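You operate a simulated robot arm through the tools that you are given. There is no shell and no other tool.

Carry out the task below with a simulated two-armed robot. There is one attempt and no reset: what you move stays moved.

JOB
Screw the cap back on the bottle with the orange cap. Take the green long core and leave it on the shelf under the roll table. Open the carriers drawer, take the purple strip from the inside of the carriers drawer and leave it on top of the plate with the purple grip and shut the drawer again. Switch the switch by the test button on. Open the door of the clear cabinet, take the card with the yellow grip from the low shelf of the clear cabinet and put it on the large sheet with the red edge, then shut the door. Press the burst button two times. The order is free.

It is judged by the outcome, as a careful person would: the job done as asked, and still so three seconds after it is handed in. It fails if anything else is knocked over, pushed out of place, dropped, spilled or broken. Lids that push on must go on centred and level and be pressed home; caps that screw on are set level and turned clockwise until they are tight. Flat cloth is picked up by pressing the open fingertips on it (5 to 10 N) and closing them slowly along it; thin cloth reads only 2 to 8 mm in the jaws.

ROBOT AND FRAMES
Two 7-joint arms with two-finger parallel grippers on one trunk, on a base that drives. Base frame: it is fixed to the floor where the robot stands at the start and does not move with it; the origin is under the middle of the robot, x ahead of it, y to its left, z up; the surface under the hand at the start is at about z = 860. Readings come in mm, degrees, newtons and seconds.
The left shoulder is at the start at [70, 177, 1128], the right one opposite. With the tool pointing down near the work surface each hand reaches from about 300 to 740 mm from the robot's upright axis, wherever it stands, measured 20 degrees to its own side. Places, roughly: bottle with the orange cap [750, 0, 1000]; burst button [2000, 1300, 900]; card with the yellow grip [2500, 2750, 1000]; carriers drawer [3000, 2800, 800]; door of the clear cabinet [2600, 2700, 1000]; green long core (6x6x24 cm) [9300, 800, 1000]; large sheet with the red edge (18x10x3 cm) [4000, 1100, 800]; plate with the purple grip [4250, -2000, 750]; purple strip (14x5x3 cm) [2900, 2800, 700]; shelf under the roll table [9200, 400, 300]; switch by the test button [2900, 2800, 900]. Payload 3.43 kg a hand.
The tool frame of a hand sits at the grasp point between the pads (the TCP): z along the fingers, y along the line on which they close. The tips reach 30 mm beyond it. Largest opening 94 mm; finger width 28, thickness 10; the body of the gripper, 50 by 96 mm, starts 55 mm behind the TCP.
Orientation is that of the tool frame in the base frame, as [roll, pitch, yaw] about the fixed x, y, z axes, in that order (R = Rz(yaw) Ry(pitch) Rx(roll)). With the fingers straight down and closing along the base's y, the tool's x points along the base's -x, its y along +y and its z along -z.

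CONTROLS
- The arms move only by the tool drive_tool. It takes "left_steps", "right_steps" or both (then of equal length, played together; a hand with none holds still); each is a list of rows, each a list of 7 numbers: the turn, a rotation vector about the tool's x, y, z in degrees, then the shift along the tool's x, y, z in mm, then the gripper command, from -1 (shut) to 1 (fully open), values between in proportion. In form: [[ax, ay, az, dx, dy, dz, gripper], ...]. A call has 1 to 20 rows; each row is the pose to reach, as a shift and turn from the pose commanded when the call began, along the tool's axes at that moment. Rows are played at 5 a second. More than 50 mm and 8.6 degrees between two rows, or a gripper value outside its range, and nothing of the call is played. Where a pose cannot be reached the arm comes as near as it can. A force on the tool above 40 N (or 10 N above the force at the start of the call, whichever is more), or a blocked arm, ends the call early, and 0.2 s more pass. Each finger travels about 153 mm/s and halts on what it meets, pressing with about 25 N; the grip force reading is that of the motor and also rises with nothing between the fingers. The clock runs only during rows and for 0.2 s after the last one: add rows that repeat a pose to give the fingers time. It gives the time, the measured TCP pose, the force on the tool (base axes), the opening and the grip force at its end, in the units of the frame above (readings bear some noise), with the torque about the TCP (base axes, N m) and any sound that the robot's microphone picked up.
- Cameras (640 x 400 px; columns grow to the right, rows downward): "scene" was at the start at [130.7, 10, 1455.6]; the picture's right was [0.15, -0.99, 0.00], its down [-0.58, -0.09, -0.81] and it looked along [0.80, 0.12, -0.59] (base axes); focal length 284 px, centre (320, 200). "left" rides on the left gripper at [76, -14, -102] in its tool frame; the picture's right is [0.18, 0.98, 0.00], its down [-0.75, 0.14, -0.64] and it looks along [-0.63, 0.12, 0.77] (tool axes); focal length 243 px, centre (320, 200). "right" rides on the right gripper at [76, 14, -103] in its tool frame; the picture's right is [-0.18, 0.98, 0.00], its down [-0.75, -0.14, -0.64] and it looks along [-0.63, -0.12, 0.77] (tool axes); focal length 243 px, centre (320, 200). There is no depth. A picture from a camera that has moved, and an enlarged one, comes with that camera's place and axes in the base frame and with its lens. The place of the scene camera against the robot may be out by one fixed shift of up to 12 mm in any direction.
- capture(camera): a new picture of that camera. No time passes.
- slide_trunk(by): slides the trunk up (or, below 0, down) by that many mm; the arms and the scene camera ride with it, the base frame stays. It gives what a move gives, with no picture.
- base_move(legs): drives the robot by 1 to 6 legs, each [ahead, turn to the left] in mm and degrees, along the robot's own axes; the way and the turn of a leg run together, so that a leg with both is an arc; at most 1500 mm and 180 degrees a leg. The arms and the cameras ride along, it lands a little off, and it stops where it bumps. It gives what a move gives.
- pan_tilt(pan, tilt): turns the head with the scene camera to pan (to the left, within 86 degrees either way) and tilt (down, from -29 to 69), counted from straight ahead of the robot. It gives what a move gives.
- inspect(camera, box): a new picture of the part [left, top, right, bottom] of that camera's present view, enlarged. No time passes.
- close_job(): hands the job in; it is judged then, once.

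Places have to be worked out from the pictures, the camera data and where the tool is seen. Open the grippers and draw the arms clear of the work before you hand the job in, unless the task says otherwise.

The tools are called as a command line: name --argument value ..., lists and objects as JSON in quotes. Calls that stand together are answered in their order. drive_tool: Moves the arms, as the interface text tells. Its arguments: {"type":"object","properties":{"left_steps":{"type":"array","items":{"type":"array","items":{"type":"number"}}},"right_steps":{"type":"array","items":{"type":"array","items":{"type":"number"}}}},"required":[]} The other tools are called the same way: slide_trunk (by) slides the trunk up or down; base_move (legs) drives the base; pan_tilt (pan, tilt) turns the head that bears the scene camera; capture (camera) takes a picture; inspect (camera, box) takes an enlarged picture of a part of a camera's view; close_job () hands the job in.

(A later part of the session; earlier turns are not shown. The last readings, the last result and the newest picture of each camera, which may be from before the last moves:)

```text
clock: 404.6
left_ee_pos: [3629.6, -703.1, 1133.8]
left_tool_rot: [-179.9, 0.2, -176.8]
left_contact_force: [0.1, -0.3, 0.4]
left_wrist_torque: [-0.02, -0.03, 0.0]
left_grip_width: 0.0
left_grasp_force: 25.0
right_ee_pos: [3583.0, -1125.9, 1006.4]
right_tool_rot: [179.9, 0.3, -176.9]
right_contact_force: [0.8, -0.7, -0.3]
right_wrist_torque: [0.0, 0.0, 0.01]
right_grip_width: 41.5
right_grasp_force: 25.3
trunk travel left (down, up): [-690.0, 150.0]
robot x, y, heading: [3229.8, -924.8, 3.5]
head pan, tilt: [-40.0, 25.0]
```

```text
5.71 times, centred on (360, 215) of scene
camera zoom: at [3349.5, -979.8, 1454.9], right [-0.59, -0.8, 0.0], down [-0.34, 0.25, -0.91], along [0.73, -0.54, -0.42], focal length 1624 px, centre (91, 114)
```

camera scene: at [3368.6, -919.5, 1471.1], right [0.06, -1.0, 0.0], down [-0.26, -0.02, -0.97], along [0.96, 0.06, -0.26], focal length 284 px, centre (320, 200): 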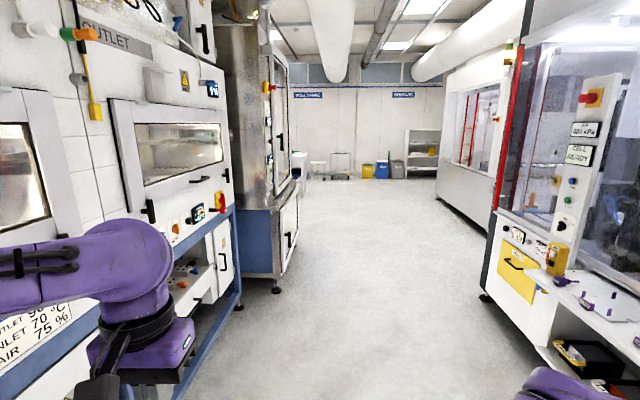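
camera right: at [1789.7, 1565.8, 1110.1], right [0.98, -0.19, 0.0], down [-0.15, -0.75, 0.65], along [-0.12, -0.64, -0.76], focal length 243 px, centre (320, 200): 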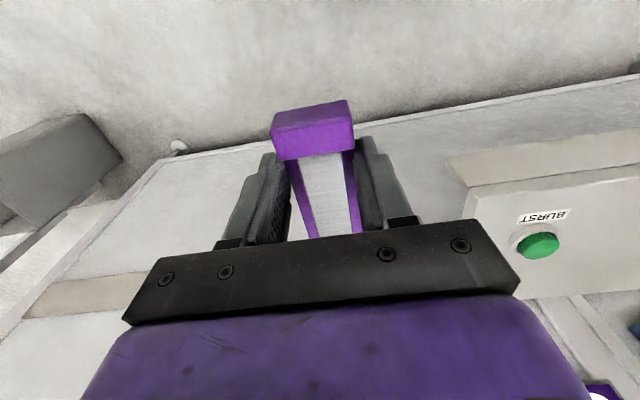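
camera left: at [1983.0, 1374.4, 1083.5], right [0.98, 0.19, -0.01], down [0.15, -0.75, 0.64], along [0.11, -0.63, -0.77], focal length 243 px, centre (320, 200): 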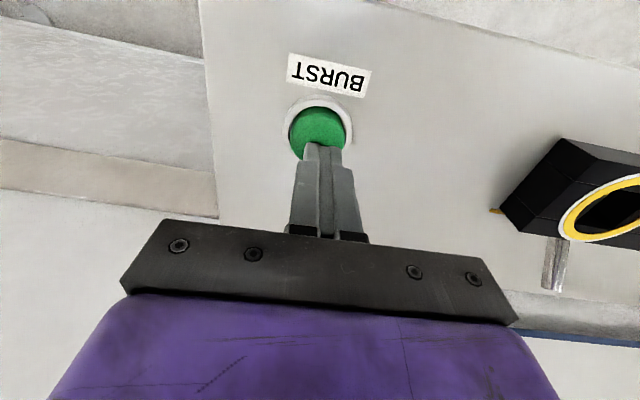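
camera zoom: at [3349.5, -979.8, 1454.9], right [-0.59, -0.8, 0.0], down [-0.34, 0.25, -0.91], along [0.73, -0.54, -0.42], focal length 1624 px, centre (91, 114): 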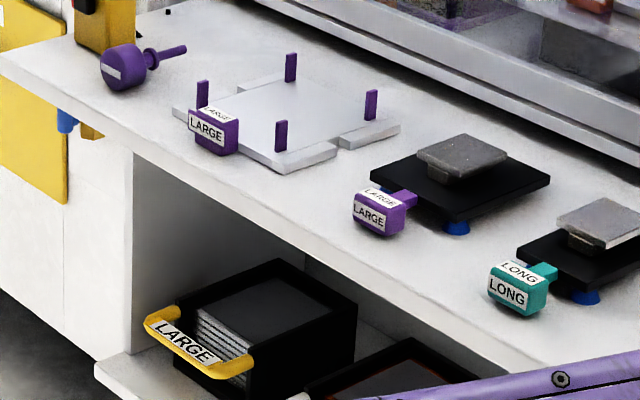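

Two similar black plates stand on the ledge, one with a purple grip (near 4223, −2048) and one with a teal grip. There's also a silver jig with purple pegs. The plate with the purple grip matches the given place (4250, −2000). I'll drive in front of it for a closer look.

base_move --legs '[[0, -18], [1000, 0], [0, -75]]'

pan_tilt --pan 0 --tilt 35

capture --camera "scene"

```text
clock: 414.0
left_ee_pos: [4394.9, -1574.1, 1135.5]
left_tool_rot: [-179.9, 0.2, 91.1]
left_contact_force: [0.3, 0.3, -0.2]
left_wrist_torque: [0.0, 0.03, 0.01]
left_grip_width: 0.0
left_grasp_force: 24.4
right_ee_pos: [3974.2, -1510.9, 1007.0]
right_tool_rot: [179.9, 0.4, 90.7]
right_contact_force: [-0.5, 1.0, 0.4]
right_wrist_torque: [-0.01, 0.01, 0.0]
right_grip_width: 41.4
right_grasp_force: 25.0
trunk travel left (down, up): [-690.0, 150.0]
robot x, y, heading: [4191.0, -1161.4, -88.7]
head pan, tilt: [-40.0, 25.0]
```

```text
clock: 415.1
left_ee_pos: [4394.6, -1574.1, 1133.4]
left_tool_rot: [-180.0, 0.2, 91.1]
left_contact_force: [-0.5, -0.2, 1.1]
left_wrist_torque: [0.01, -0.01, 0.0]
left_grip_width: 0.1
left_grasp_force: 25.1
right_ee_pos: [3973.8, -1510.5, 1006.7]
right_tool_rot: [179.9, 0.2, 90.8]
right_contact_force: [-0.4, -0.3, -0.6]
right_wrist_torque: [0.02, 0.01, 0.0]
right_grip_width: 41.5
right_grasp_force: 25.0
trunk travel left (down, up): [-690.0, 150.0]
robot x, y, heading: [4190.6, -1168.3, -88.7]
head pan, tilt: [0.0, 35.0]
```

```text
taken
camera scene: at [4186.0, -1309.0, 1439.1], right [-1.0, -0.02, 0.0], down [-0.01, 0.57, -0.82], along [0.02, -0.82, -0.57], focal length 284 px, centre (320, 200)
```

scene: 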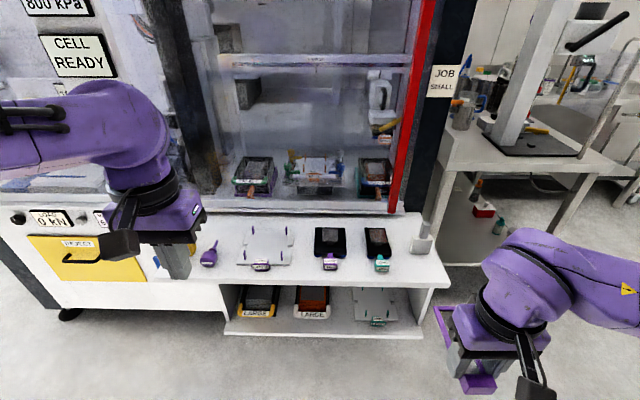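

Now I can see the ledge straight on. I'll zoom in on the plates.

inspect --camera "scene" --box '[190, 200, 450, 340]'

inspect --camera "scene" --box '[230, 215, 400, 280]'

inspect --camera "scene" --box '[300, 220, 360, 275]'

```text
2.46 times, centred on (320, 270) of scene
camera zoom: at [4186.0, -1309.0, 1439.1], right [-1.0, -0.02, 0.0], down [-0.01, 0.57, -0.82], along [0.02, -0.82, -0.57], focal length 700 px, centre (320, 28)
```

zoom: 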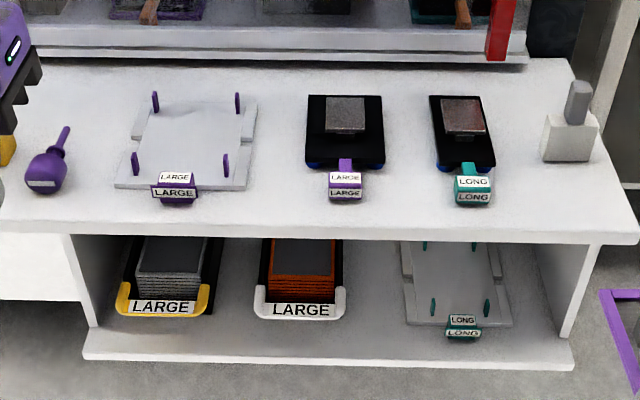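

```text
3.76 times, centred on (315, 248) of scene
camera zoom: at [4186.0, -1309.0, 1439.1], right [-1.0, -0.02, 0.0], down [-0.01, 0.57, -0.82], along [0.02, -0.82, -0.57], focal length 1070 px, centre (339, 21)
```

zoom: 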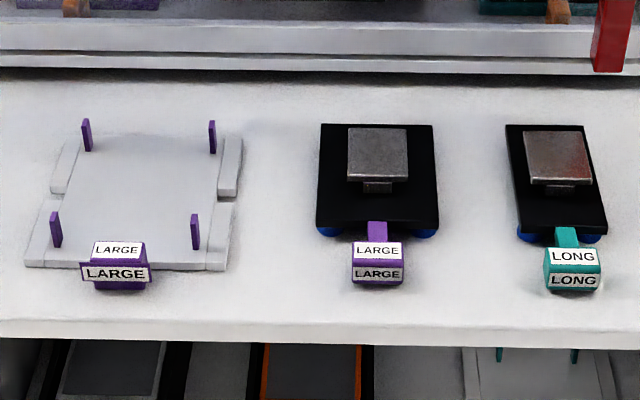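

```text
7.27 times, centred on (330, 248) of scene
camera zoom: at [4186.0, -1309.0, 1439.1], right [-1.0, -0.02, 0.0], down [-0.01, 0.57, -0.82], along [0.02, -0.82, -0.57], focal length 2067 px, centre (247, -146)
```

zoom: 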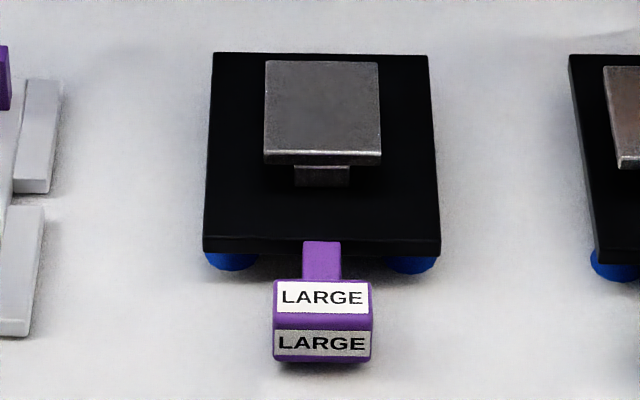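

There are two kinds of things with purple grips: a flat silver plate with pegs (LARGE), and a black pick-up pad with suction cups. I need their exact positions, so I'll drive 220 mm closer and look with the left hand's camera.

base_move --legs '[[220, -1.3]]'

capture --camera "left"

capture --camera "scene"

capture --camera "right"

```text
clock: 416.7
left_ee_pos: [4385.1, -1798.1, 1135.2]
left_tool_rot: [-179.9, 0.3, 89.5]
left_contact_force: [0.0, 0.3, 0.2]
left_wrist_torque: [0.01, -0.02, 0.05]
left_grip_width: 0.0
left_grasp_force: 24.9
right_ee_pos: [3966.4, -1721.8, 1007.1]
right_tool_rot: [180.0, 0.3, 89.0]
right_contact_force: [0.3, 1.1, 0.3]
right_wrist_torque: [0.02, 0.02, -0.01]
right_grip_width: 41.2
right_grasp_force: 24.8
trunk travel left (down, up): [-690.0, 150.0]
robot x, y, heading: [4191.5, -1386.4, -90.3]
head pan, tilt: [0.0, 35.0]
```

```text
taken
camera left: at [4372.1, -1721.4, 1238.1], right [0.98, 0.17, 0.0], down [0.14, -0.75, 0.65], along [0.11, -0.64, -0.76], focal length 243 px, centre (320, 200)
```

left: 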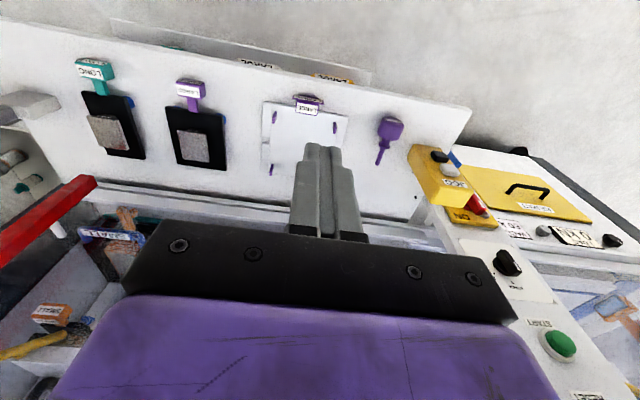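

```text
taken
camera scene: at [4183.9, -1526.5, 1439.1], right [-1.0, 0.01, 0.0], down [0.0, 0.57, -0.82], along [-0.01, -0.82, -0.57], focal length 284 px, centre (320, 200)
```

scene: 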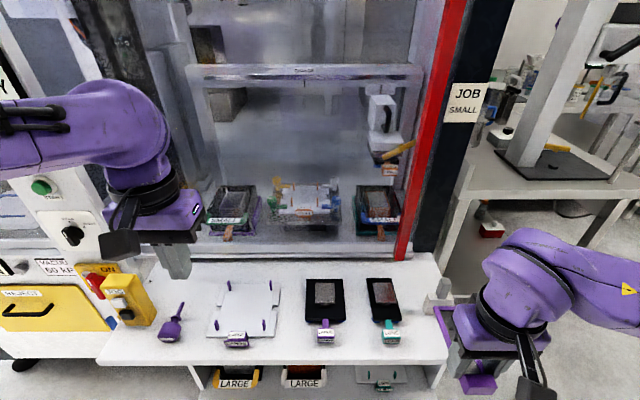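

```text
taken
camera right: at [3980.6, -1645.1, 1109.9], right [0.98, -0.2, 0.0], down [-0.15, -0.75, 0.65], along [-0.13, -0.63, -0.76], focal length 243 px, centre (320, 200)
```

right: 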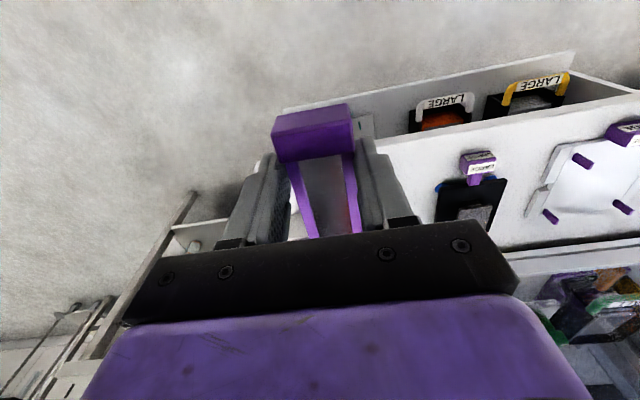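

I'll zoom in on the left camera's view to pin down both plates.

inspect --camera "left" --box '[150, 60, 370, 190]'

inspect --camera "scene" --box '[190, 260, 420, 360]'

```text
2.91 times, centred on (260, 125) of left
camera zoom: at [4372.1, -1721.4, 1238.1], right [0.98, 0.17, 0.0], down [0.14, -0.75, 0.65], along [0.11, -0.64, -0.76], focal length 706 px, centre (494, 418)
```

zoom: 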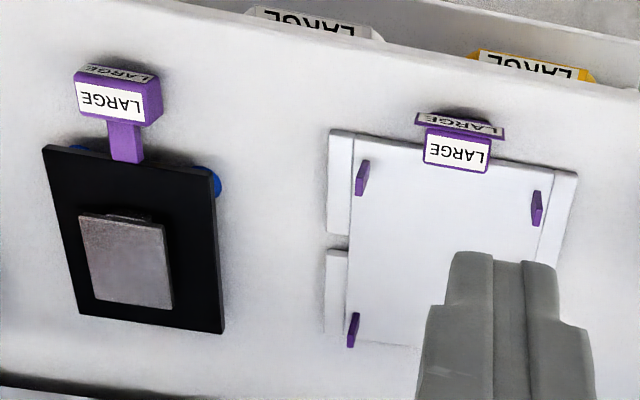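

```text
2.78 times, centred on (305, 310) of scene
camera zoom: at [4183.9, -1526.5, 1439.1], right [-1.0, 0.01, 0.0], down [0.0, 0.57, -0.82], along [-0.01, -0.82, -0.57], focal length 791 px, centre (362, -106)
```

zoom: 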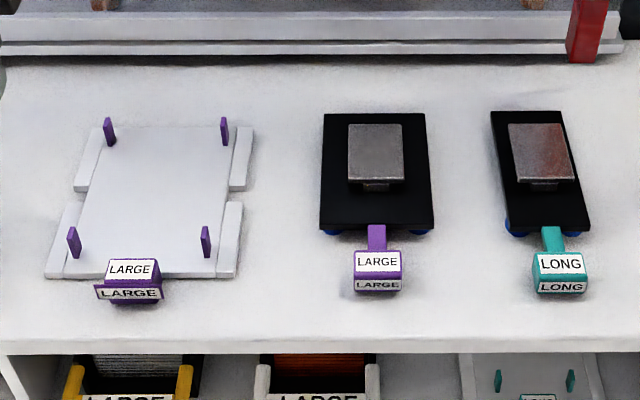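

Before choosing I'll look closely from above with the left hand over the silver plate.

drive_tool --left_steps '[[0, 0, 0, -5, 5, 35, -1], [0, 0, 0, -10, 5, 70, -1], [0, 0, 0, -15, 5, 105, -1], [0, 0, 0, -20, 5, 140, -1], [0, 0, 0, -25, 5, 160, -1], [0, 0, 0, -25, 5, 160, -1]]'

capture --camera "left"

inspect --camera "left" --box '[40, 30, 280, 180]'

```text
clock: 418.1
left_ee_pos: [4387.9, -1822.8, 974.3]
left_tool_rot: [-179.8, 0.3, 89.4]
left_contact_force: [0.0, 0.2, -0.5]
left_wrist_torque: [0.0, 0.01, -0.02]
left_grip_width: 0.0
left_grasp_force: 24.3
right_ee_pos: [3967.0, -1721.5, 1007.0]
right_tool_rot: [179.8, 0.4, 89.3]
right_contact_force: [-0.2, -0.1, -0.3]
right_wrist_torque: [0.03, -0.03, 0.02]
right_grip_width: 41.6
right_grasp_force: 24.9
trunk travel left (down, up): [-690.0, 150.0]
robot x, y, heading: [4188.6, -1386.7, -90.4]
head pan, tilt: [0.0, 35.0]
```

```text
taken
camera left: at [4375.6, -1747.4, 1078.0], right [0.98, 0.17, 0.0], down [0.14, -0.75, 0.65], along [0.11, -0.64, -0.76], focal length 243 px, centre (320, 200)
```

left: 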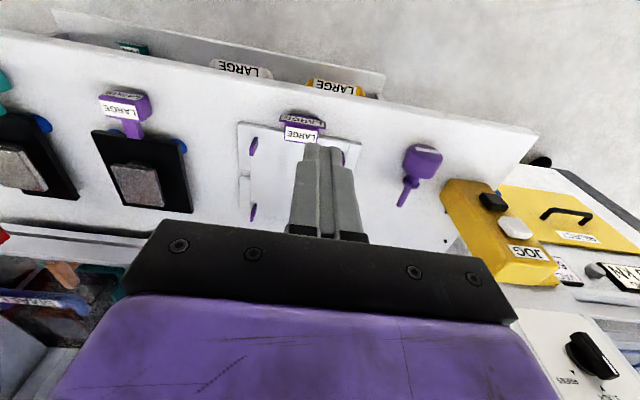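

```text
2.67 times, centred on (160, 105) of left
camera zoom: at [4375.6, -1747.4, 1078.0], right [0.98, 0.17, 0.0], down [0.14, -0.75, 0.65], along [0.11, -0.64, -0.76], focal length 647 px, centre (747, 453)
```

zoom: 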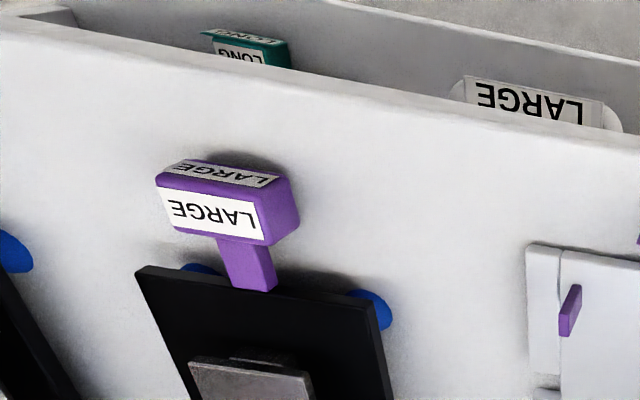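

The silver pegged plate is flat, fits the strip between its pegs, and is where "on top of" makes sense. The black item is a suction pad with a knob on top. So I'll use the silver plate with the purple grip, centred near (4377, −1990). I'll fold the left hand and shift the robot about 310 mm left so the right hand can reach it.

drive_tool --left_steps '[[0, 0, 0, 0, 0, -40, -1], [0, 0, 0, 5, 0, -80, -1], [0, 0, 0, 15, 0, -120, -1], [0, 0, 0, 30, 0, -155, -1]]'

base_move --legs '[[-260, 0], [0, 90], [310, 0], [0, -90]]'

capture --camera "scene"

```text
clock: 419.1
left_ee_pos: [4388.0, -1791.2, 1128.2]
left_tool_rot: [-179.8, 0.4, 89.3]
left_contact_force: [-1.0, -0.1, 1.0]
left_wrist_torque: [-0.04, -0.03, 0.0]
left_grip_width: 0.1
left_grasp_force: 25.3
right_ee_pos: [3966.0, -1721.6, 1007.5]
right_tool_rot: [179.8, 0.4, 89.2]
right_contact_force: [0.0, 0.3, 0.0]
right_wrist_torque: [0.02, -0.01, 0.01]
right_grip_width: 41.5
right_grasp_force: 25.3
trunk travel left (down, up): [-690.0, 150.0]
robot x, y, heading: [4191.5, -1386.0, -90.5]
head pan, tilt: [0.0, 35.0]
```

```text
clock: 430.3
left_ee_pos: [4686.0, -1550.0, 1126.7]
left_tool_rot: [-179.8, 0.2, 87.1]
left_contact_force: [0.1, 0.6, -0.4]
left_wrist_torque: [0.02, -0.04, 0.0]
left_grip_width: 0.0
left_grasp_force: 25.4
right_ee_pos: [4265.7, -1462.0, 1006.3]
right_tool_rot: [179.9, 0.3, 86.7]
right_contact_force: [0.2, -0.5, -0.3]
right_wrist_torque: [0.0, 0.0, 0.02]
right_grip_width: 41.4
right_grasp_force: 24.9
trunk travel left (down, up): [-690.0, 150.0]
robot x, y, heading: [4503.6, -1137.8, -92.6]
head pan, tilt: [0.0, 35.0]
```

```text
taken
camera scene: at [4491.9, -1276.2, 1439.1], right [-1.0, 0.05, 0.0], down [0.03, 0.57, -0.82], along [-0.04, -0.82, -0.57], focal length 284 px, centre (320, 200)
```

scene: 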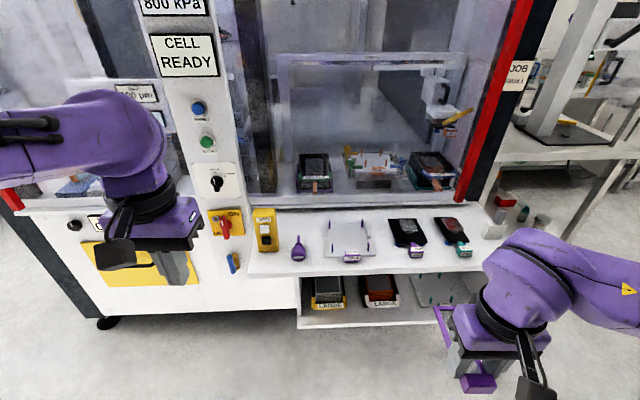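

I'll drive 190 mm forward, straightening my heading, and bring the right hand with the strip over the silver plate.

base_move --legs '[[190, 2.4]]'

drive_tool --right_steps '[[0, 0, 0, -35, 15, 0, -0.4], [0, 0, 0, -70, 30, 0, -0.4], [0, 0, 0, -105, 45, 0, -0.4], [0, 0, 0, -140, 60, 0, -0.4], [0, 0, 0, -175, 75, 0, -0.4], [0, 0, 0, -210, 85, 0, -0.4], [0, 0, 0, -240, 90, 0, -0.4]]'

capture --camera "right"

capture --camera "scene"

```text
clock: 431.9
left_ee_pos: [4696.7, -1731.3, 1127.5]
left_tool_rot: [-179.8, 0.3, 89.4]
left_contact_force: [-0.3, 0.0, 0.6]
left_wrist_torque: [-0.04, 0.02, -0.02]
left_grip_width: 0.1
left_grasp_force: 24.9
right_ee_pos: [4275.5, -1660.9, 1007.3]
right_tool_rot: [179.9, 0.4, 89.1]
right_contact_force: [0.0, -0.5, -1.9]
right_wrist_torque: [-0.01, -0.02, 0.0]
right_grip_width: 41.6
right_grasp_force: 25.1
trunk travel left (down, up): [-690.0, 150.0]
robot x, y, heading: [4500.8, -1325.5, -90.3]
head pan, tilt: [0.0, 35.0]
```

```text
clock: 433.5
left_ee_pos: [4697.4, -1733.7, 1127.5]
left_tool_rot: [-179.8, 0.3, 89.4]
left_contact_force: [0.3, 0.0, 0.2]
left_wrist_torque: [-0.01, 0.0, -0.01]
left_grip_width: 0.0
left_grasp_force: 25.3
right_ee_pos: [4360.2, -1904.5, 1006.3]
right_tool_rot: [179.9, 0.3, 89.2]
right_contact_force: [0.4, 0.2, 0.0]
right_wrist_torque: [0.04, 0.01, 0.0]
right_grip_width: 41.5
right_grasp_force: 25.2
trunk travel left (down, up): [-690.0, 150.0]
robot x, y, heading: [4499.6, -1329.8, -90.5]
head pan, tilt: [0.0, 35.0]
```

```text
taken
camera right: at [4375.5, -1828.5, 1110.5], right [0.98, -0.2, 0.0], down [-0.15, -0.75, 0.65], along [-0.13, -0.63, -0.76], focal length 243 px, centre (320, 200)
```

right: 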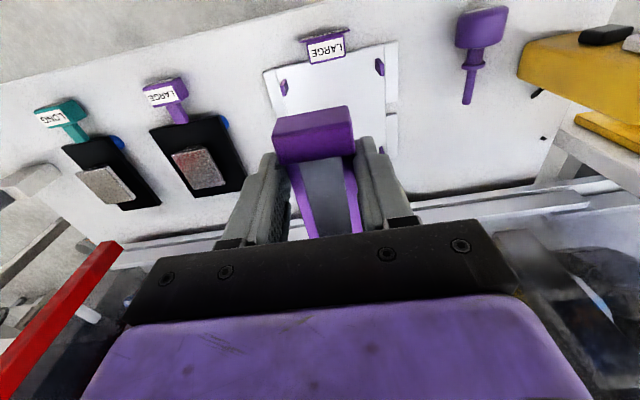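

```text
taken
camera scene: at [4493.1, -1468.1, 1438.9], right [-1.0, 0.01, 0.0], down [0.0, 0.57, -0.82], along [-0.01, -0.82, -0.57], focal length 284 px, centre (320, 200)
```

scene: 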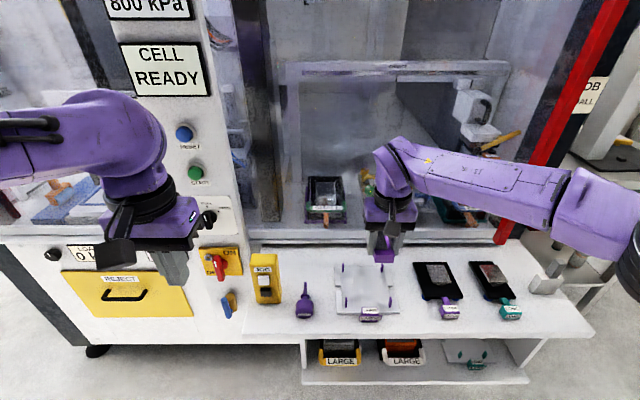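

I'll zoom in on the plate from the right camera to align precisely.

inspect --camera "right" --box '[240, 20, 440, 180]'

inspect --camera "scene" --box '[310, 220, 440, 330]'

```text
2.50 times, centred on (340, 100) of right
camera zoom: at [4375.5, -1828.5, 1110.5], right [0.98, -0.2, 0.0], down [-0.15, -0.75, 0.65], along [-0.13, -0.63, -0.76], focal length 606 px, centre (270, 450)
```

zoom: 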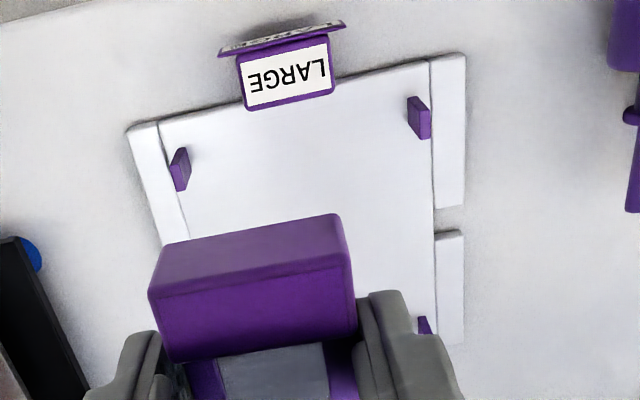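

```text
3.64 times, centred on (375, 275) of scene
camera zoom: at [4493.1, -1468.1, 1438.9], right [-1.0, 0.01, 0.0], down [0.0, 0.57, -0.82], along [-0.01, -0.82, -0.57], focal length 1034 px, centre (120, -73)
```

zoom: 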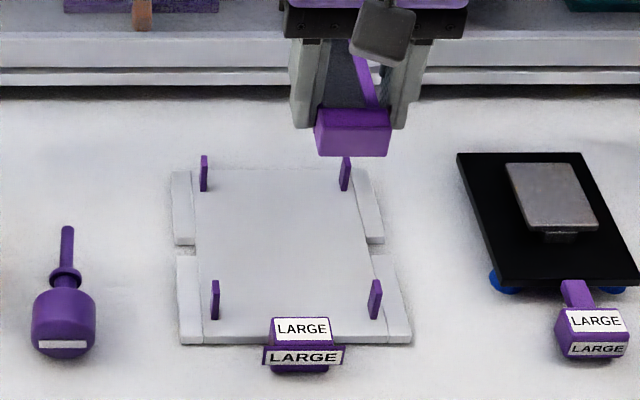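

The plate's pegs are at x 4307–4440 and y −1924 to −2043, so its centre is (4374, −1984), which also matches the given place. I'll centre the strip over it and lower to about 70 mm above.

drive_tool --right_steps '[[0, 0, 0, -30, 7, 15, -0.4], [0, 0, 0, -62, 14, 40, -0.4], [0, 0, 0, -62, 14, 80, -0.4], [0, 0, 0, -62, 14, 120, -0.4], [0, 0, 0, -62, 14, 156, -0.4], [0, 0, 0, -62, 14, 156, -0.4]]'

capture --camera "right"

inspect --camera "scene" --box '[310, 210, 440, 330]'

```text
clock: 434.9
left_ee_pos: [4697.7, -1732.2, 1126.6]
left_tool_rot: [-179.7, 0.2, 89.4]
left_contact_force: [1.5, -0.5, 0.2]
left_wrist_torque: [0.02, -0.02, -0.02]
left_grip_width: 0.0
left_grasp_force: 25.1
right_ee_pos: [4375.1, -1966.3, 851.0]
right_tool_rot: [179.9, 0.3, 89.2]
right_contact_force: [-0.4, -0.4, 0.7]
right_wrist_torque: [0.03, -0.01, 0.0]
right_grip_width: 41.2
right_grasp_force: 25.4
right hand out of reach, approached as far as the arm can: row 2, 3
trunk travel left (down, up): [-690.0, 150.0]
robot x, y, heading: [4495.1, -1324.7, -90.3]
head pan, tilt: [0.0, 35.0]
```

```text
taken
camera right: at [4390.2, -1890.5, 954.0], right [0.98, -0.2, 0.0], down [-0.15, -0.75, 0.65], along [-0.13, -0.63, -0.76], focal length 243 px, centre (320, 200)
```

right: 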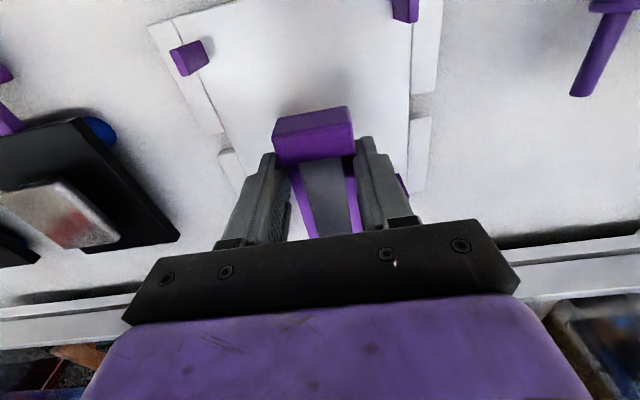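

```text
3.33 times, centred on (375, 270) of scene
camera zoom: at [4492.7, -1466.7, 1439.1], right [-1.0, 0.01, 0.0], down [0.0, 0.57, -0.82], along [-0.01, -0.82, -0.57], focal length 948 px, centre (137, -33)
```

zoom: 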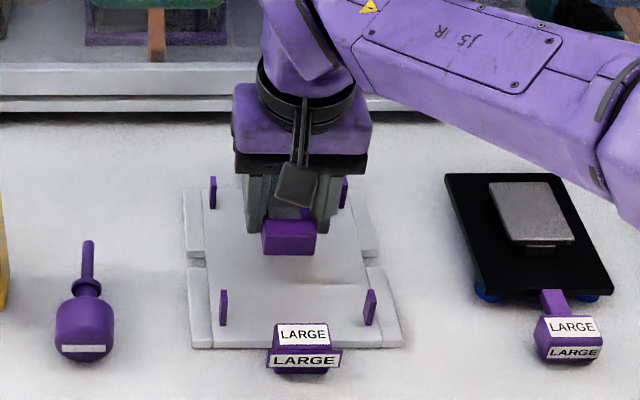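

The strip is centred between the pegs. I'll lower it gently toward the plate.

drive_tool --right_steps '[[0, 0, 0, 0, 0, 20, -0.4], [0, 0, 0, 0, 0, 40, -0.4], [0, 0, 0, 0, 0, 55, -0.4], [0, 0, 0, 0, 0, 60, -0.4], [0, 0, 0, 0, 0, 60, -0.4]]'

capture --camera "right"

inspect --camera "scene" --box '[310, 210, 440, 330]'

```text
clock: 435.6
left_ee_pos: [4697.7, -1729.9, 1127.7]
left_tool_rot: [-179.7, 0.3, 89.5]
left_contact_force: [-0.8, 0.1, 0.1]
left_wrist_torque: [0.05, 0.03, 0.02]
left_grip_width: 0.0
left_grasp_force: 24.1
right_ee_pos: [4373.7, -1969.2, 819.9]
right_tool_rot: [179.6, 1.4, 88.7]
right_contact_force: [0.4, 8.6, 27.6]
right_wrist_torque: [0.79, 0.59, -0.21]
right_grip_width: 41.2
right_grasp_force: 25.4
trunk travel left (down, up): [-690.0, 150.0]
robot x, y, heading: [4500.2, -1321.7, -90.6]
head pan, tilt: [0.0, 35.0]
stopped in row 3 (right hand): the force on the tool passed its limit at 47 N (the readings are from after the stop); the commanded pose is now the measured one
```

```text
taken
camera right: at [4389.6, -1891.3, 922.1], right [0.98, -0.21, 0.01], down [-0.16, -0.73, 0.66], along [-0.13, -0.65, -0.75], focal length 243 px, centre (320, 200)
```

right: 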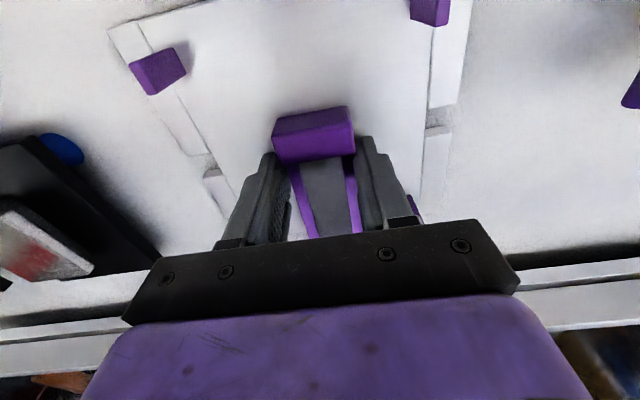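

```text
3.33 times, centred on (375, 270) of scene
camera zoom: at [4493.1, -1463.1, 1439.7], right [-1.0, 0.01, 0.0], down [0.0, 0.57, -0.82], along [-0.01, -0.82, -0.57], focal length 948 px, centre (137, -33)
```

zoom: 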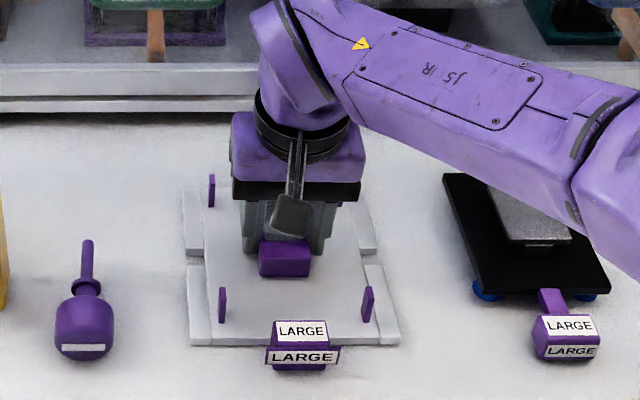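

Contact came at z ≈ 820, so the ledge is higher than assumed and the plate's top is about 788, with its centre nearer y = −1966. I'll lift 15 mm, level the hand, shift 18 mm toward me and set down again gently.

drive_tool --right_steps '[[0, 0.6, 0, 0, 0, -8, -0.4], [0, 1.2, 0, 5, 0, -16, -0.4], [0, 1.2, 0, 12, 0, -18, -0.4], [0, 1.2, 0, 18, 0, -18, -0.4], [0, 1.2, 0, 18, 0, -18, -0.4]]'

capture --camera "right"

inspect --camera "scene" --box '[310, 210, 440, 330]'

```text
clock: 436.8
left_ee_pos: [4697.1, -1733.8, 1127.2]
left_tool_rot: [-179.7, 0.3, 89.4]
left_contact_force: [-1.6, -0.3, 0.9]
left_wrist_torque: [-0.01, -0.01, -0.03]
left_grip_width: 0.0
left_grasp_force: 25.0
right_ee_pos: [4374.6, -1952.8, 833.9]
right_tool_rot: [179.8, -0.1, 89.0]
right_contact_force: [-0.5, -0.9, -1.6]
right_wrist_torque: [0.0, -0.02, -0.01]
right_grip_width: 41.5
right_grasp_force: 25.1
trunk travel left (down, up): [-690.0, 150.0]
robot x, y, heading: [4502.2, -1323.1, -90.2]
head pan, tilt: [0.0, 35.0]
```

```text
taken
camera right: at [4389.0, -1877.4, 937.2], right [0.98, -0.2, 0.0], down [-0.16, -0.75, 0.64], along [-0.13, -0.63, -0.77], focal length 243 px, centre (320, 200)
```

right: 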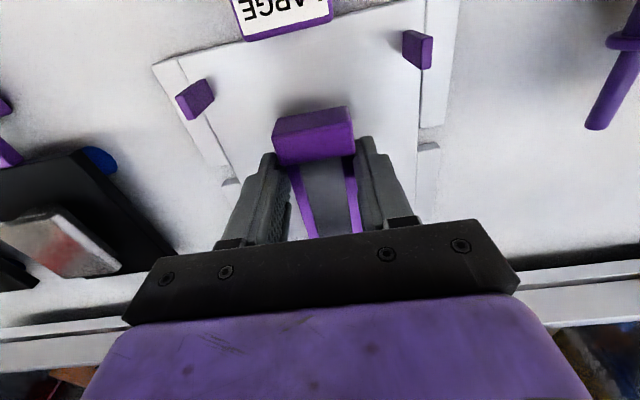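

```text
3.33 times, centred on (375, 270) of scene
camera zoom: at [4492.5, -1466.8, 1439.1], right [-1.0, 0.01, 0.0], down [0.0, 0.57, -0.82], along [-0.01, -0.82, -0.57], focal length 948 px, centre (137, -33)
```

zoom: 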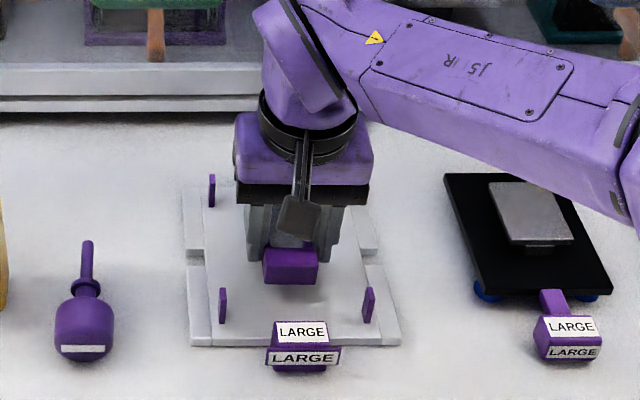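

I'll lower slowly in 2–3 mm steps until first contact.

drive_tool --right_steps '[[0, 0, 0, 0, 0, 5, -0.4], [0, 0, 0, 0, 0, 9, -0.4], [0, 0, 0, 0, 0, 12, -0.4], [0, 0, 0, 0, 0, 12, -0.4]]'

inspect --camera "right" --box '[240, 60, 400, 260]'

inspect --camera "scene" --box '[340, 230, 410, 310]'

```text
clock: 437.8
left_ee_pos: [4697.6, -1733.7, 1127.4]
left_tool_rot: [-179.8, 0.3, 89.4]
left_contact_force: [-0.4, -0.9, -0.7]
left_wrist_torque: [0.0, 0.01, 0.0]
left_grip_width: 0.0
left_grasp_force: 24.7
right_ee_pos: [4373.9, -1953.4, 822.1]
right_tool_rot: [179.7, -0.1, 88.9]
right_contact_force: [-0.6, -0.9, -1.2]
right_wrist_torque: [0.03, 0.04, 0.01]
right_grip_width: 41.4
right_grasp_force: 24.5
trunk travel left (down, up): [-690.0, 150.0]
robot x, y, heading: [4501.1, -1326.4, -90.2]
head pan, tilt: [0.0, 35.0]
```

```text
2.00 times, centred on (320, 160) of right
camera zoom: at [4389.1, -1877.2, 924.8], right [0.98, -0.2, 0.0], down [-0.16, -0.75, 0.64], along [-0.13, -0.63, -0.77], focal length 485 px, centre (320, 280)
```

zoom: 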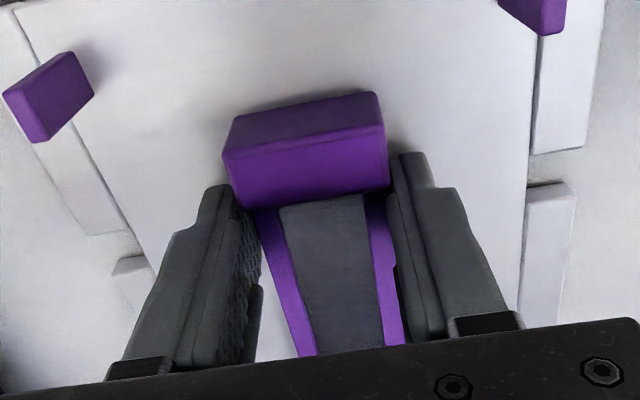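

```text
5.00 times, centred on (375, 270) of scene
camera zoom: at [4492.4, -1467.0, 1439.1], right [-1.0, 0.01, 0.0], down [0.0, 0.57, -0.82], along [-0.01, -0.82, -0.57], focal length 1421 px, centre (45, -150)
```

zoom: 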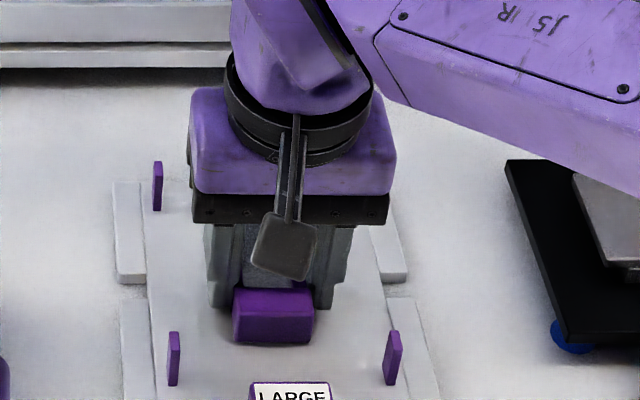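

Very close now. Continuing down in 2 mm steps.

drive_tool --right_steps '[[0, 0, 0, 0, 0, 2, -0.4], [0, 0, 0, 0, 0, 4, -0.4], [0, 0, 0, 0, 0, 4, -0.4]]'

```text
clock: 438.6
left_ee_pos: [4697.2, -1730.6, 1128.0]
left_tool_rot: [-179.9, 0.4, 89.5]
left_contact_force: [0.0, -0.3, 0.0]
left_wrist_torque: [-0.01, -0.01, 0.03]
left_grip_width: 0.1
left_grasp_force: 25.1
right_ee_pos: [4374.5, -1953.3, 819.7]
right_tool_rot: [179.8, 0.2, 88.9]
right_contact_force: [-0.7, -4.0, 17.4]
right_wrist_torque: [-0.33, 0.47, 0.09]
right_grip_width: 41.5
right_grasp_force: 24.8
trunk travel left (down, up): [-690.0, 150.0]
robot x, y, heading: [4500.3, -1326.6, -90.2]
head pan, tilt: [0.0, 35.0]
```

Contact at 17 N: a fingertip and the strip are at the plate. I'll ease up 1 mm and open slowly.

drive_tool --right_steps '[[0, 0, 0, 0, 0, -1.2, -0.35], [0, 0, 0, 0, 0, -1.2, -0.15], [0, 0, 0, 0, 0, -1.2, -0.05], [0, 0, 0, 0, 0, -1.2, 0.05], [0, 0, 0, 0, 0, -1.2, 0.2], [0, 0, 0, 0, 0, -1.2, 0.2]]'

inspect --camera "right" --box '[240, 60, 400, 260]'

```text
clock: 440.0
left_ee_pos: [4699.4, -1730.0, 1128.8]
left_tool_rot: [-179.8, 0.4, 89.4]
left_contact_force: [-0.2, 0.4, -0.1]
left_wrist_torque: [0.0, -0.02, 0.0]
left_grip_width: 0.1
left_grasp_force: 25.2
right_ee_pos: [4377.0, -1950.5, 820.2]
right_tool_rot: [179.8, 0.0, 89.0]
right_contact_force: [9.6, -2.6, 21.9]
right_wrist_torque: [-0.08, 0.34, 0.26]
right_grip_width: 51.5
right_grasp_force: 0.1
trunk travel left (down, up): [-690.0, 150.0]
robot x, y, heading: [4498.0, -1325.2, -90.5]
head pan, tilt: [0.0, 35.0]
```

```text
2.00 times, centred on (320, 160) of right
camera zoom: at [4391.5, -1875.1, 923.5], right [0.98, -0.2, 0.0], down [-0.16, -0.75, 0.64], along [-0.13, -0.63, -0.77], focal length 485 px, centre (320, 280)
```

zoom: 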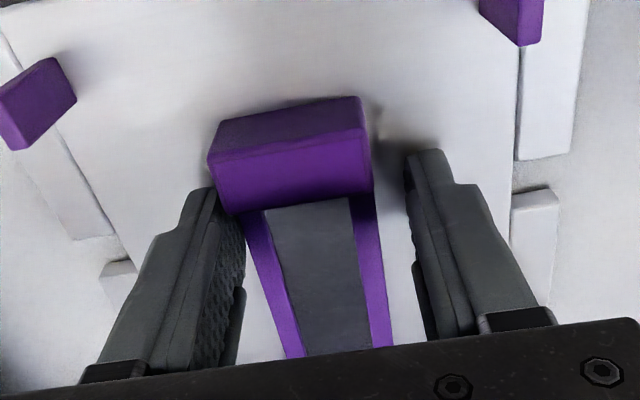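

The strip is released and lies on the plate. I'll shift a hair away from it and lift straight up.

drive_tool --right_steps '[[0, 0, 0, 0, -2, -3, 0.25], [0, 0, 0, 0, -3, -8, 0.25], [0, 0, 0, 0, -3, -20, 0.25], [0, 0, 0, 0, -3, -55, 0.25], [0, 0, 0, 0, -3, -100, 0.25], [0, 0, 0, 10, -3, -145, 0.25], [0, 0, 0, 50, -3, -170, 0.25]]'

capture --camera "right"

inspect --camera "scene" --box '[310, 210, 440, 330]'

```text
clock: 441.6
left_ee_pos: [4696.4, -1730.8, 1128.6]
left_tool_rot: [-179.9, 0.4, 89.4]
left_contact_force: [0.1, 0.3, 0.0]
left_wrist_torque: [0.0, 0.01, 0.01]
left_grip_width: 0.0
left_grasp_force: 24.7
right_ee_pos: [4370.7, -1899.2, 989.9]
right_tool_rot: [179.7, 0.0, 88.9]
right_contact_force: [-0.6, 0.7, -0.3]
right_wrist_torque: [-0.02, 0.0, 0.0]
right_grip_width: 58.8
right_grasp_force: 0.1
trunk travel left (down, up): [-690.0, 150.0]
robot x, y, heading: [4501.0, -1322.8, -90.4]
head pan, tilt: [0.0, 35.0]
```

```text
taken
camera right: at [4385.5, -1824.1, 1093.2], right [0.98, -0.2, 0.0], down [-0.16, -0.75, 0.64], along [-0.13, -0.63, -0.77], focal length 243 px, centre (320, 200)
```

right: 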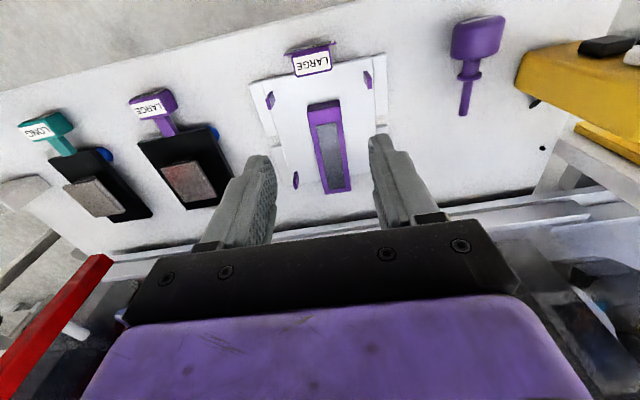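

```text
3.33 times, centred on (375, 270) of scene
camera zoom: at [4491.0, -1464.6, 1439.3], right [-1.0, 0.01, 0.0], down [0.01, 0.57, -0.82], along [-0.01, -0.82, -0.57], focal length 948 px, centre (137, -33)
```

zoom: 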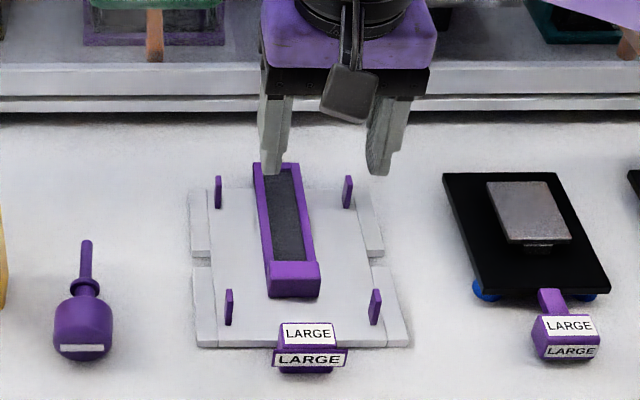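

The strip lies on the plate but seems to overhang its back edge a little. I'll zoom in to check.

inspect --camera "right" --box '[240, 30, 400, 220]'

inspect --camera "scene" --box '[335, 240, 415, 320]'

```text
2.11 times, centred on (320, 125) of right
camera zoom: at [4385.5, -1824.1, 1093.2], right [0.98, -0.2, 0.0], down [-0.16, -0.75, 0.64], along [-0.13, -0.63, -0.77], focal length 511 px, centre (320, 358)
```

zoom: 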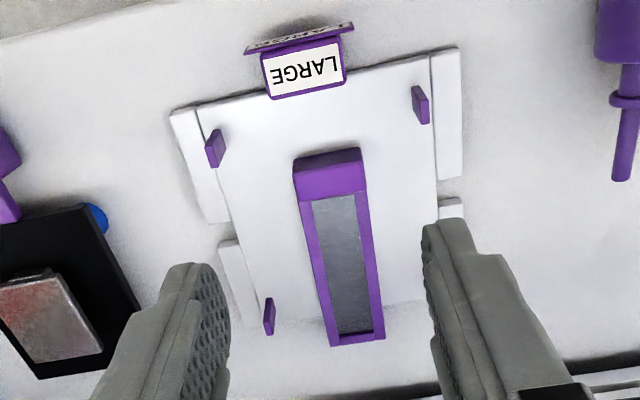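

```text
5.00 times, centred on (375, 280) of scene
camera zoom: at [4491.0, -1464.6, 1439.3], right [-1.0, 0.01, 0.0], down [0.01, 0.57, -0.82], along [-0.01, -0.82, -0.57], focal length 1421 px, centre (45, -200)
```

zoom: 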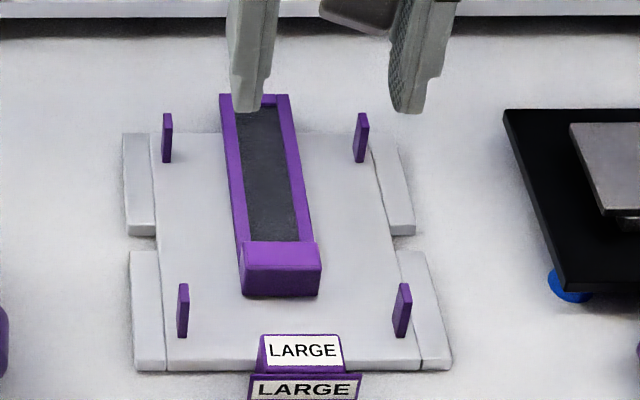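

It overhangs the back edge by about 15 mm. I'll regrip it and move it 24 mm toward me so it sits fully on the plate.

drive_tool --right_steps '[[0, 0, 0, -30, 0, 20, 0.2], [0, 0, 0, -53, 0, 60, 0.2], [0, 0, 0, -53, 0, 105, 0.2], [0, 0, 0, -53, 0, 145, 0.2], [0, 0, 0, -53, 0, 160, 0.2], [0, 0, 0, -53, 0, 160, 0.2]]'

inspect --camera "right" --box '[240, 60, 400, 260]'

```text
clock: 443.0
left_ee_pos: [4696.6, -1734.4, 1127.2]
left_tool_rot: [-179.7, 0.3, 89.4]
left_contact_force: [-0.1, -1.1, 0.3]
left_wrist_torque: [-0.01, 0.02, 0.0]
left_grip_width: 0.1
left_grasp_force: 24.9
right_ee_pos: [4370.1, -1955.9, 829.0]
right_tool_rot: [179.7, -0.1, 88.8]
right_contact_force: [0.7, 0.7, -1.1]
right_wrist_torque: [0.0, 0.0, 0.0]
right_grip_width: 56.3
right_grasp_force: 0.1
trunk travel left (down, up): [-690.0, 150.0]
robot x, y, heading: [4501.0, -1323.8, -90.3]
head pan, tilt: [0.0, 35.0]
```

```text
2.00 times, centred on (320, 160) of right
camera zoom: at [4385.6, -1879.7, 932.7], right [0.98, -0.2, 0.0], down [-0.16, -0.75, 0.64], along [-0.13, -0.63, -0.77], focal length 485 px, centre (320, 280)
```

zoom: 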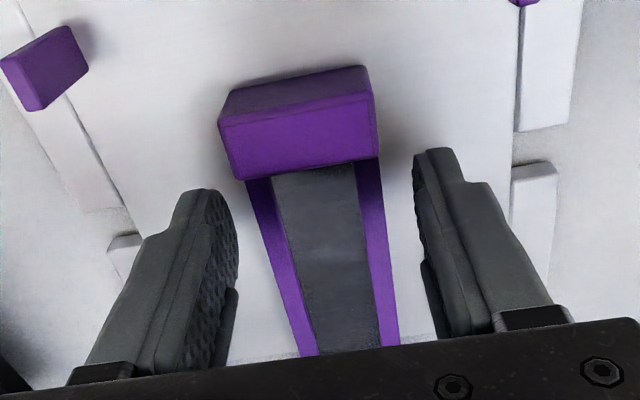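

The strip is centred between the fingers. I'll lower the last 8 mm, close, lift slightly, move toward me, and set down.

drive_tool --right_steps '[[0, 0, 0, 0, 0, 5, 0.2], [0, 0, 0, 0, 0, 7.5, 0.1], [0, 0, 0, 0, 0, 7.5, -0.05], [0, 0, 0, 0, 0, 7.5, -0.2], [0, 0, 0, 0, 0, 7.5, -0.35], [0, 0, 0, 0, 0, 7.5, -0.35]]'

drive_tool --right_steps '[[0, 0, 0, 0, 0, -5, -0.4], [0, 0, 0, 6, 0, -7, -0.4], [0, 0, 0, 14, 0, -7, -0.4], [0, 0, 0, 22, 0, -7, -0.4], [0, 0, 0, 26, 0, -7, -0.4], [0, 0, 0, 26, 0, -7, -0.4]]'

inspect --camera "scene" --box '[335, 240, 415, 320]'

```text
clock: 444.4
left_ee_pos: [4696.7, -1732.7, 1127.1]
left_tool_rot: [-179.8, 0.2, 89.4]
left_contact_force: [-0.5, 0.1, 0.3]
left_wrist_torque: [0.02, -0.04, 0.01]
left_grip_width: 0.0
left_grasp_force: 25.1
right_ee_pos: [4372.5, -1955.9, 821.4]
right_tool_rot: [179.9, 0.0, 88.9]
right_contact_force: [0.4, -0.9, -0.1]
right_wrist_torque: [0.01, -0.02, 0.01]
right_grip_width: 41.7
right_grasp_force: 24.7
trunk travel left (down, up): [-690.0, 150.0]
robot x, y, heading: [4502.5, -1325.0, -90.6]
head pan, tilt: [0.0, 35.0]
```

```text
clock: 445.8
left_ee_pos: [4696.9, -1732.7, 1127.2]
left_tool_rot: [-179.7, 0.2, 89.4]
left_contact_force: [0.8, -0.1, 0.2]
left_wrist_torque: [0.01, -0.01, 0.02]
left_grip_width: 0.1
left_grasp_force: 25.2
right_ee_pos: [4371.1, -1928.9, 827.5]
right_tool_rot: [179.7, 0.0, 88.9]
right_contact_force: [0.6, 0.3, -0.7]
right_wrist_torque: [0.02, 0.0, -0.04]
right_grip_width: 41.4
right_grasp_force: 25.1
trunk travel left (down, up): [-690.0, 150.0]
robot x, y, heading: [4500.1, -1325.4, -90.7]
head pan, tilt: [0.0, 35.0]
```

```text
5.00 times, centred on (375, 280) of scene
camera zoom: at [4492.4, -1467.1, 1439.0], right [-1.0, 0.01, 0.0], down [0.0, 0.57, -0.82], along [-0.01, -0.82, -0.57], focal length 1421 px, centre (45, -200)
```

zoom: 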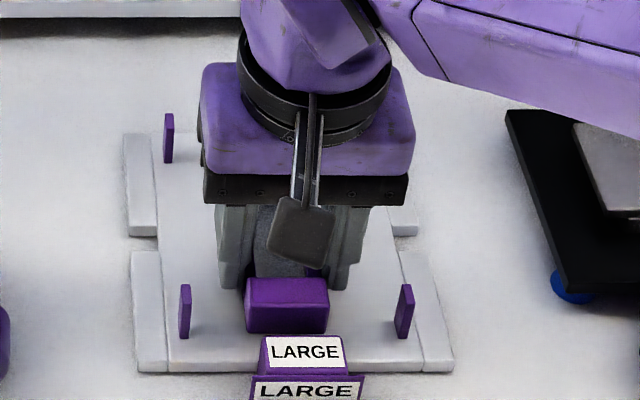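

Good position, just behind the plate's own grip. I'll lower and release.

drive_tool --right_steps '[[0, 0, 0, -3, 0, 3, -0.4], [0, 0, 0, -3, 0, 6, -0.4], [0, 0, 0, -3, 0, 8, -0.4], [0, 0, 0, -3, 0, 8, -0.4]]'

```text
clock: 446.8
left_ee_pos: [4697.4, -1732.9, 1127.7]
left_tool_rot: [-179.8, 0.3, 89.4]
left_contact_force: [-0.3, 0.5, -0.2]
left_wrist_torque: [0.0, 0.02, -0.04]
left_grip_width: 0.0
left_grasp_force: 25.0
right_ee_pos: [4371.9, -1931.8, 821.1]
right_tool_rot: [179.8, -0.1, 88.9]
right_contact_force: [-0.9, -1.3, 6.8]
right_wrist_torque: [0.17, 0.12, 0.02]
right_grip_width: 41.4
right_grasp_force: 25.0
trunk travel left (down, up): [-690.0, 150.0]
robot x, y, heading: [4497.9, -1324.3, -90.2]
head pan, tilt: [0.0, 35.0]
```

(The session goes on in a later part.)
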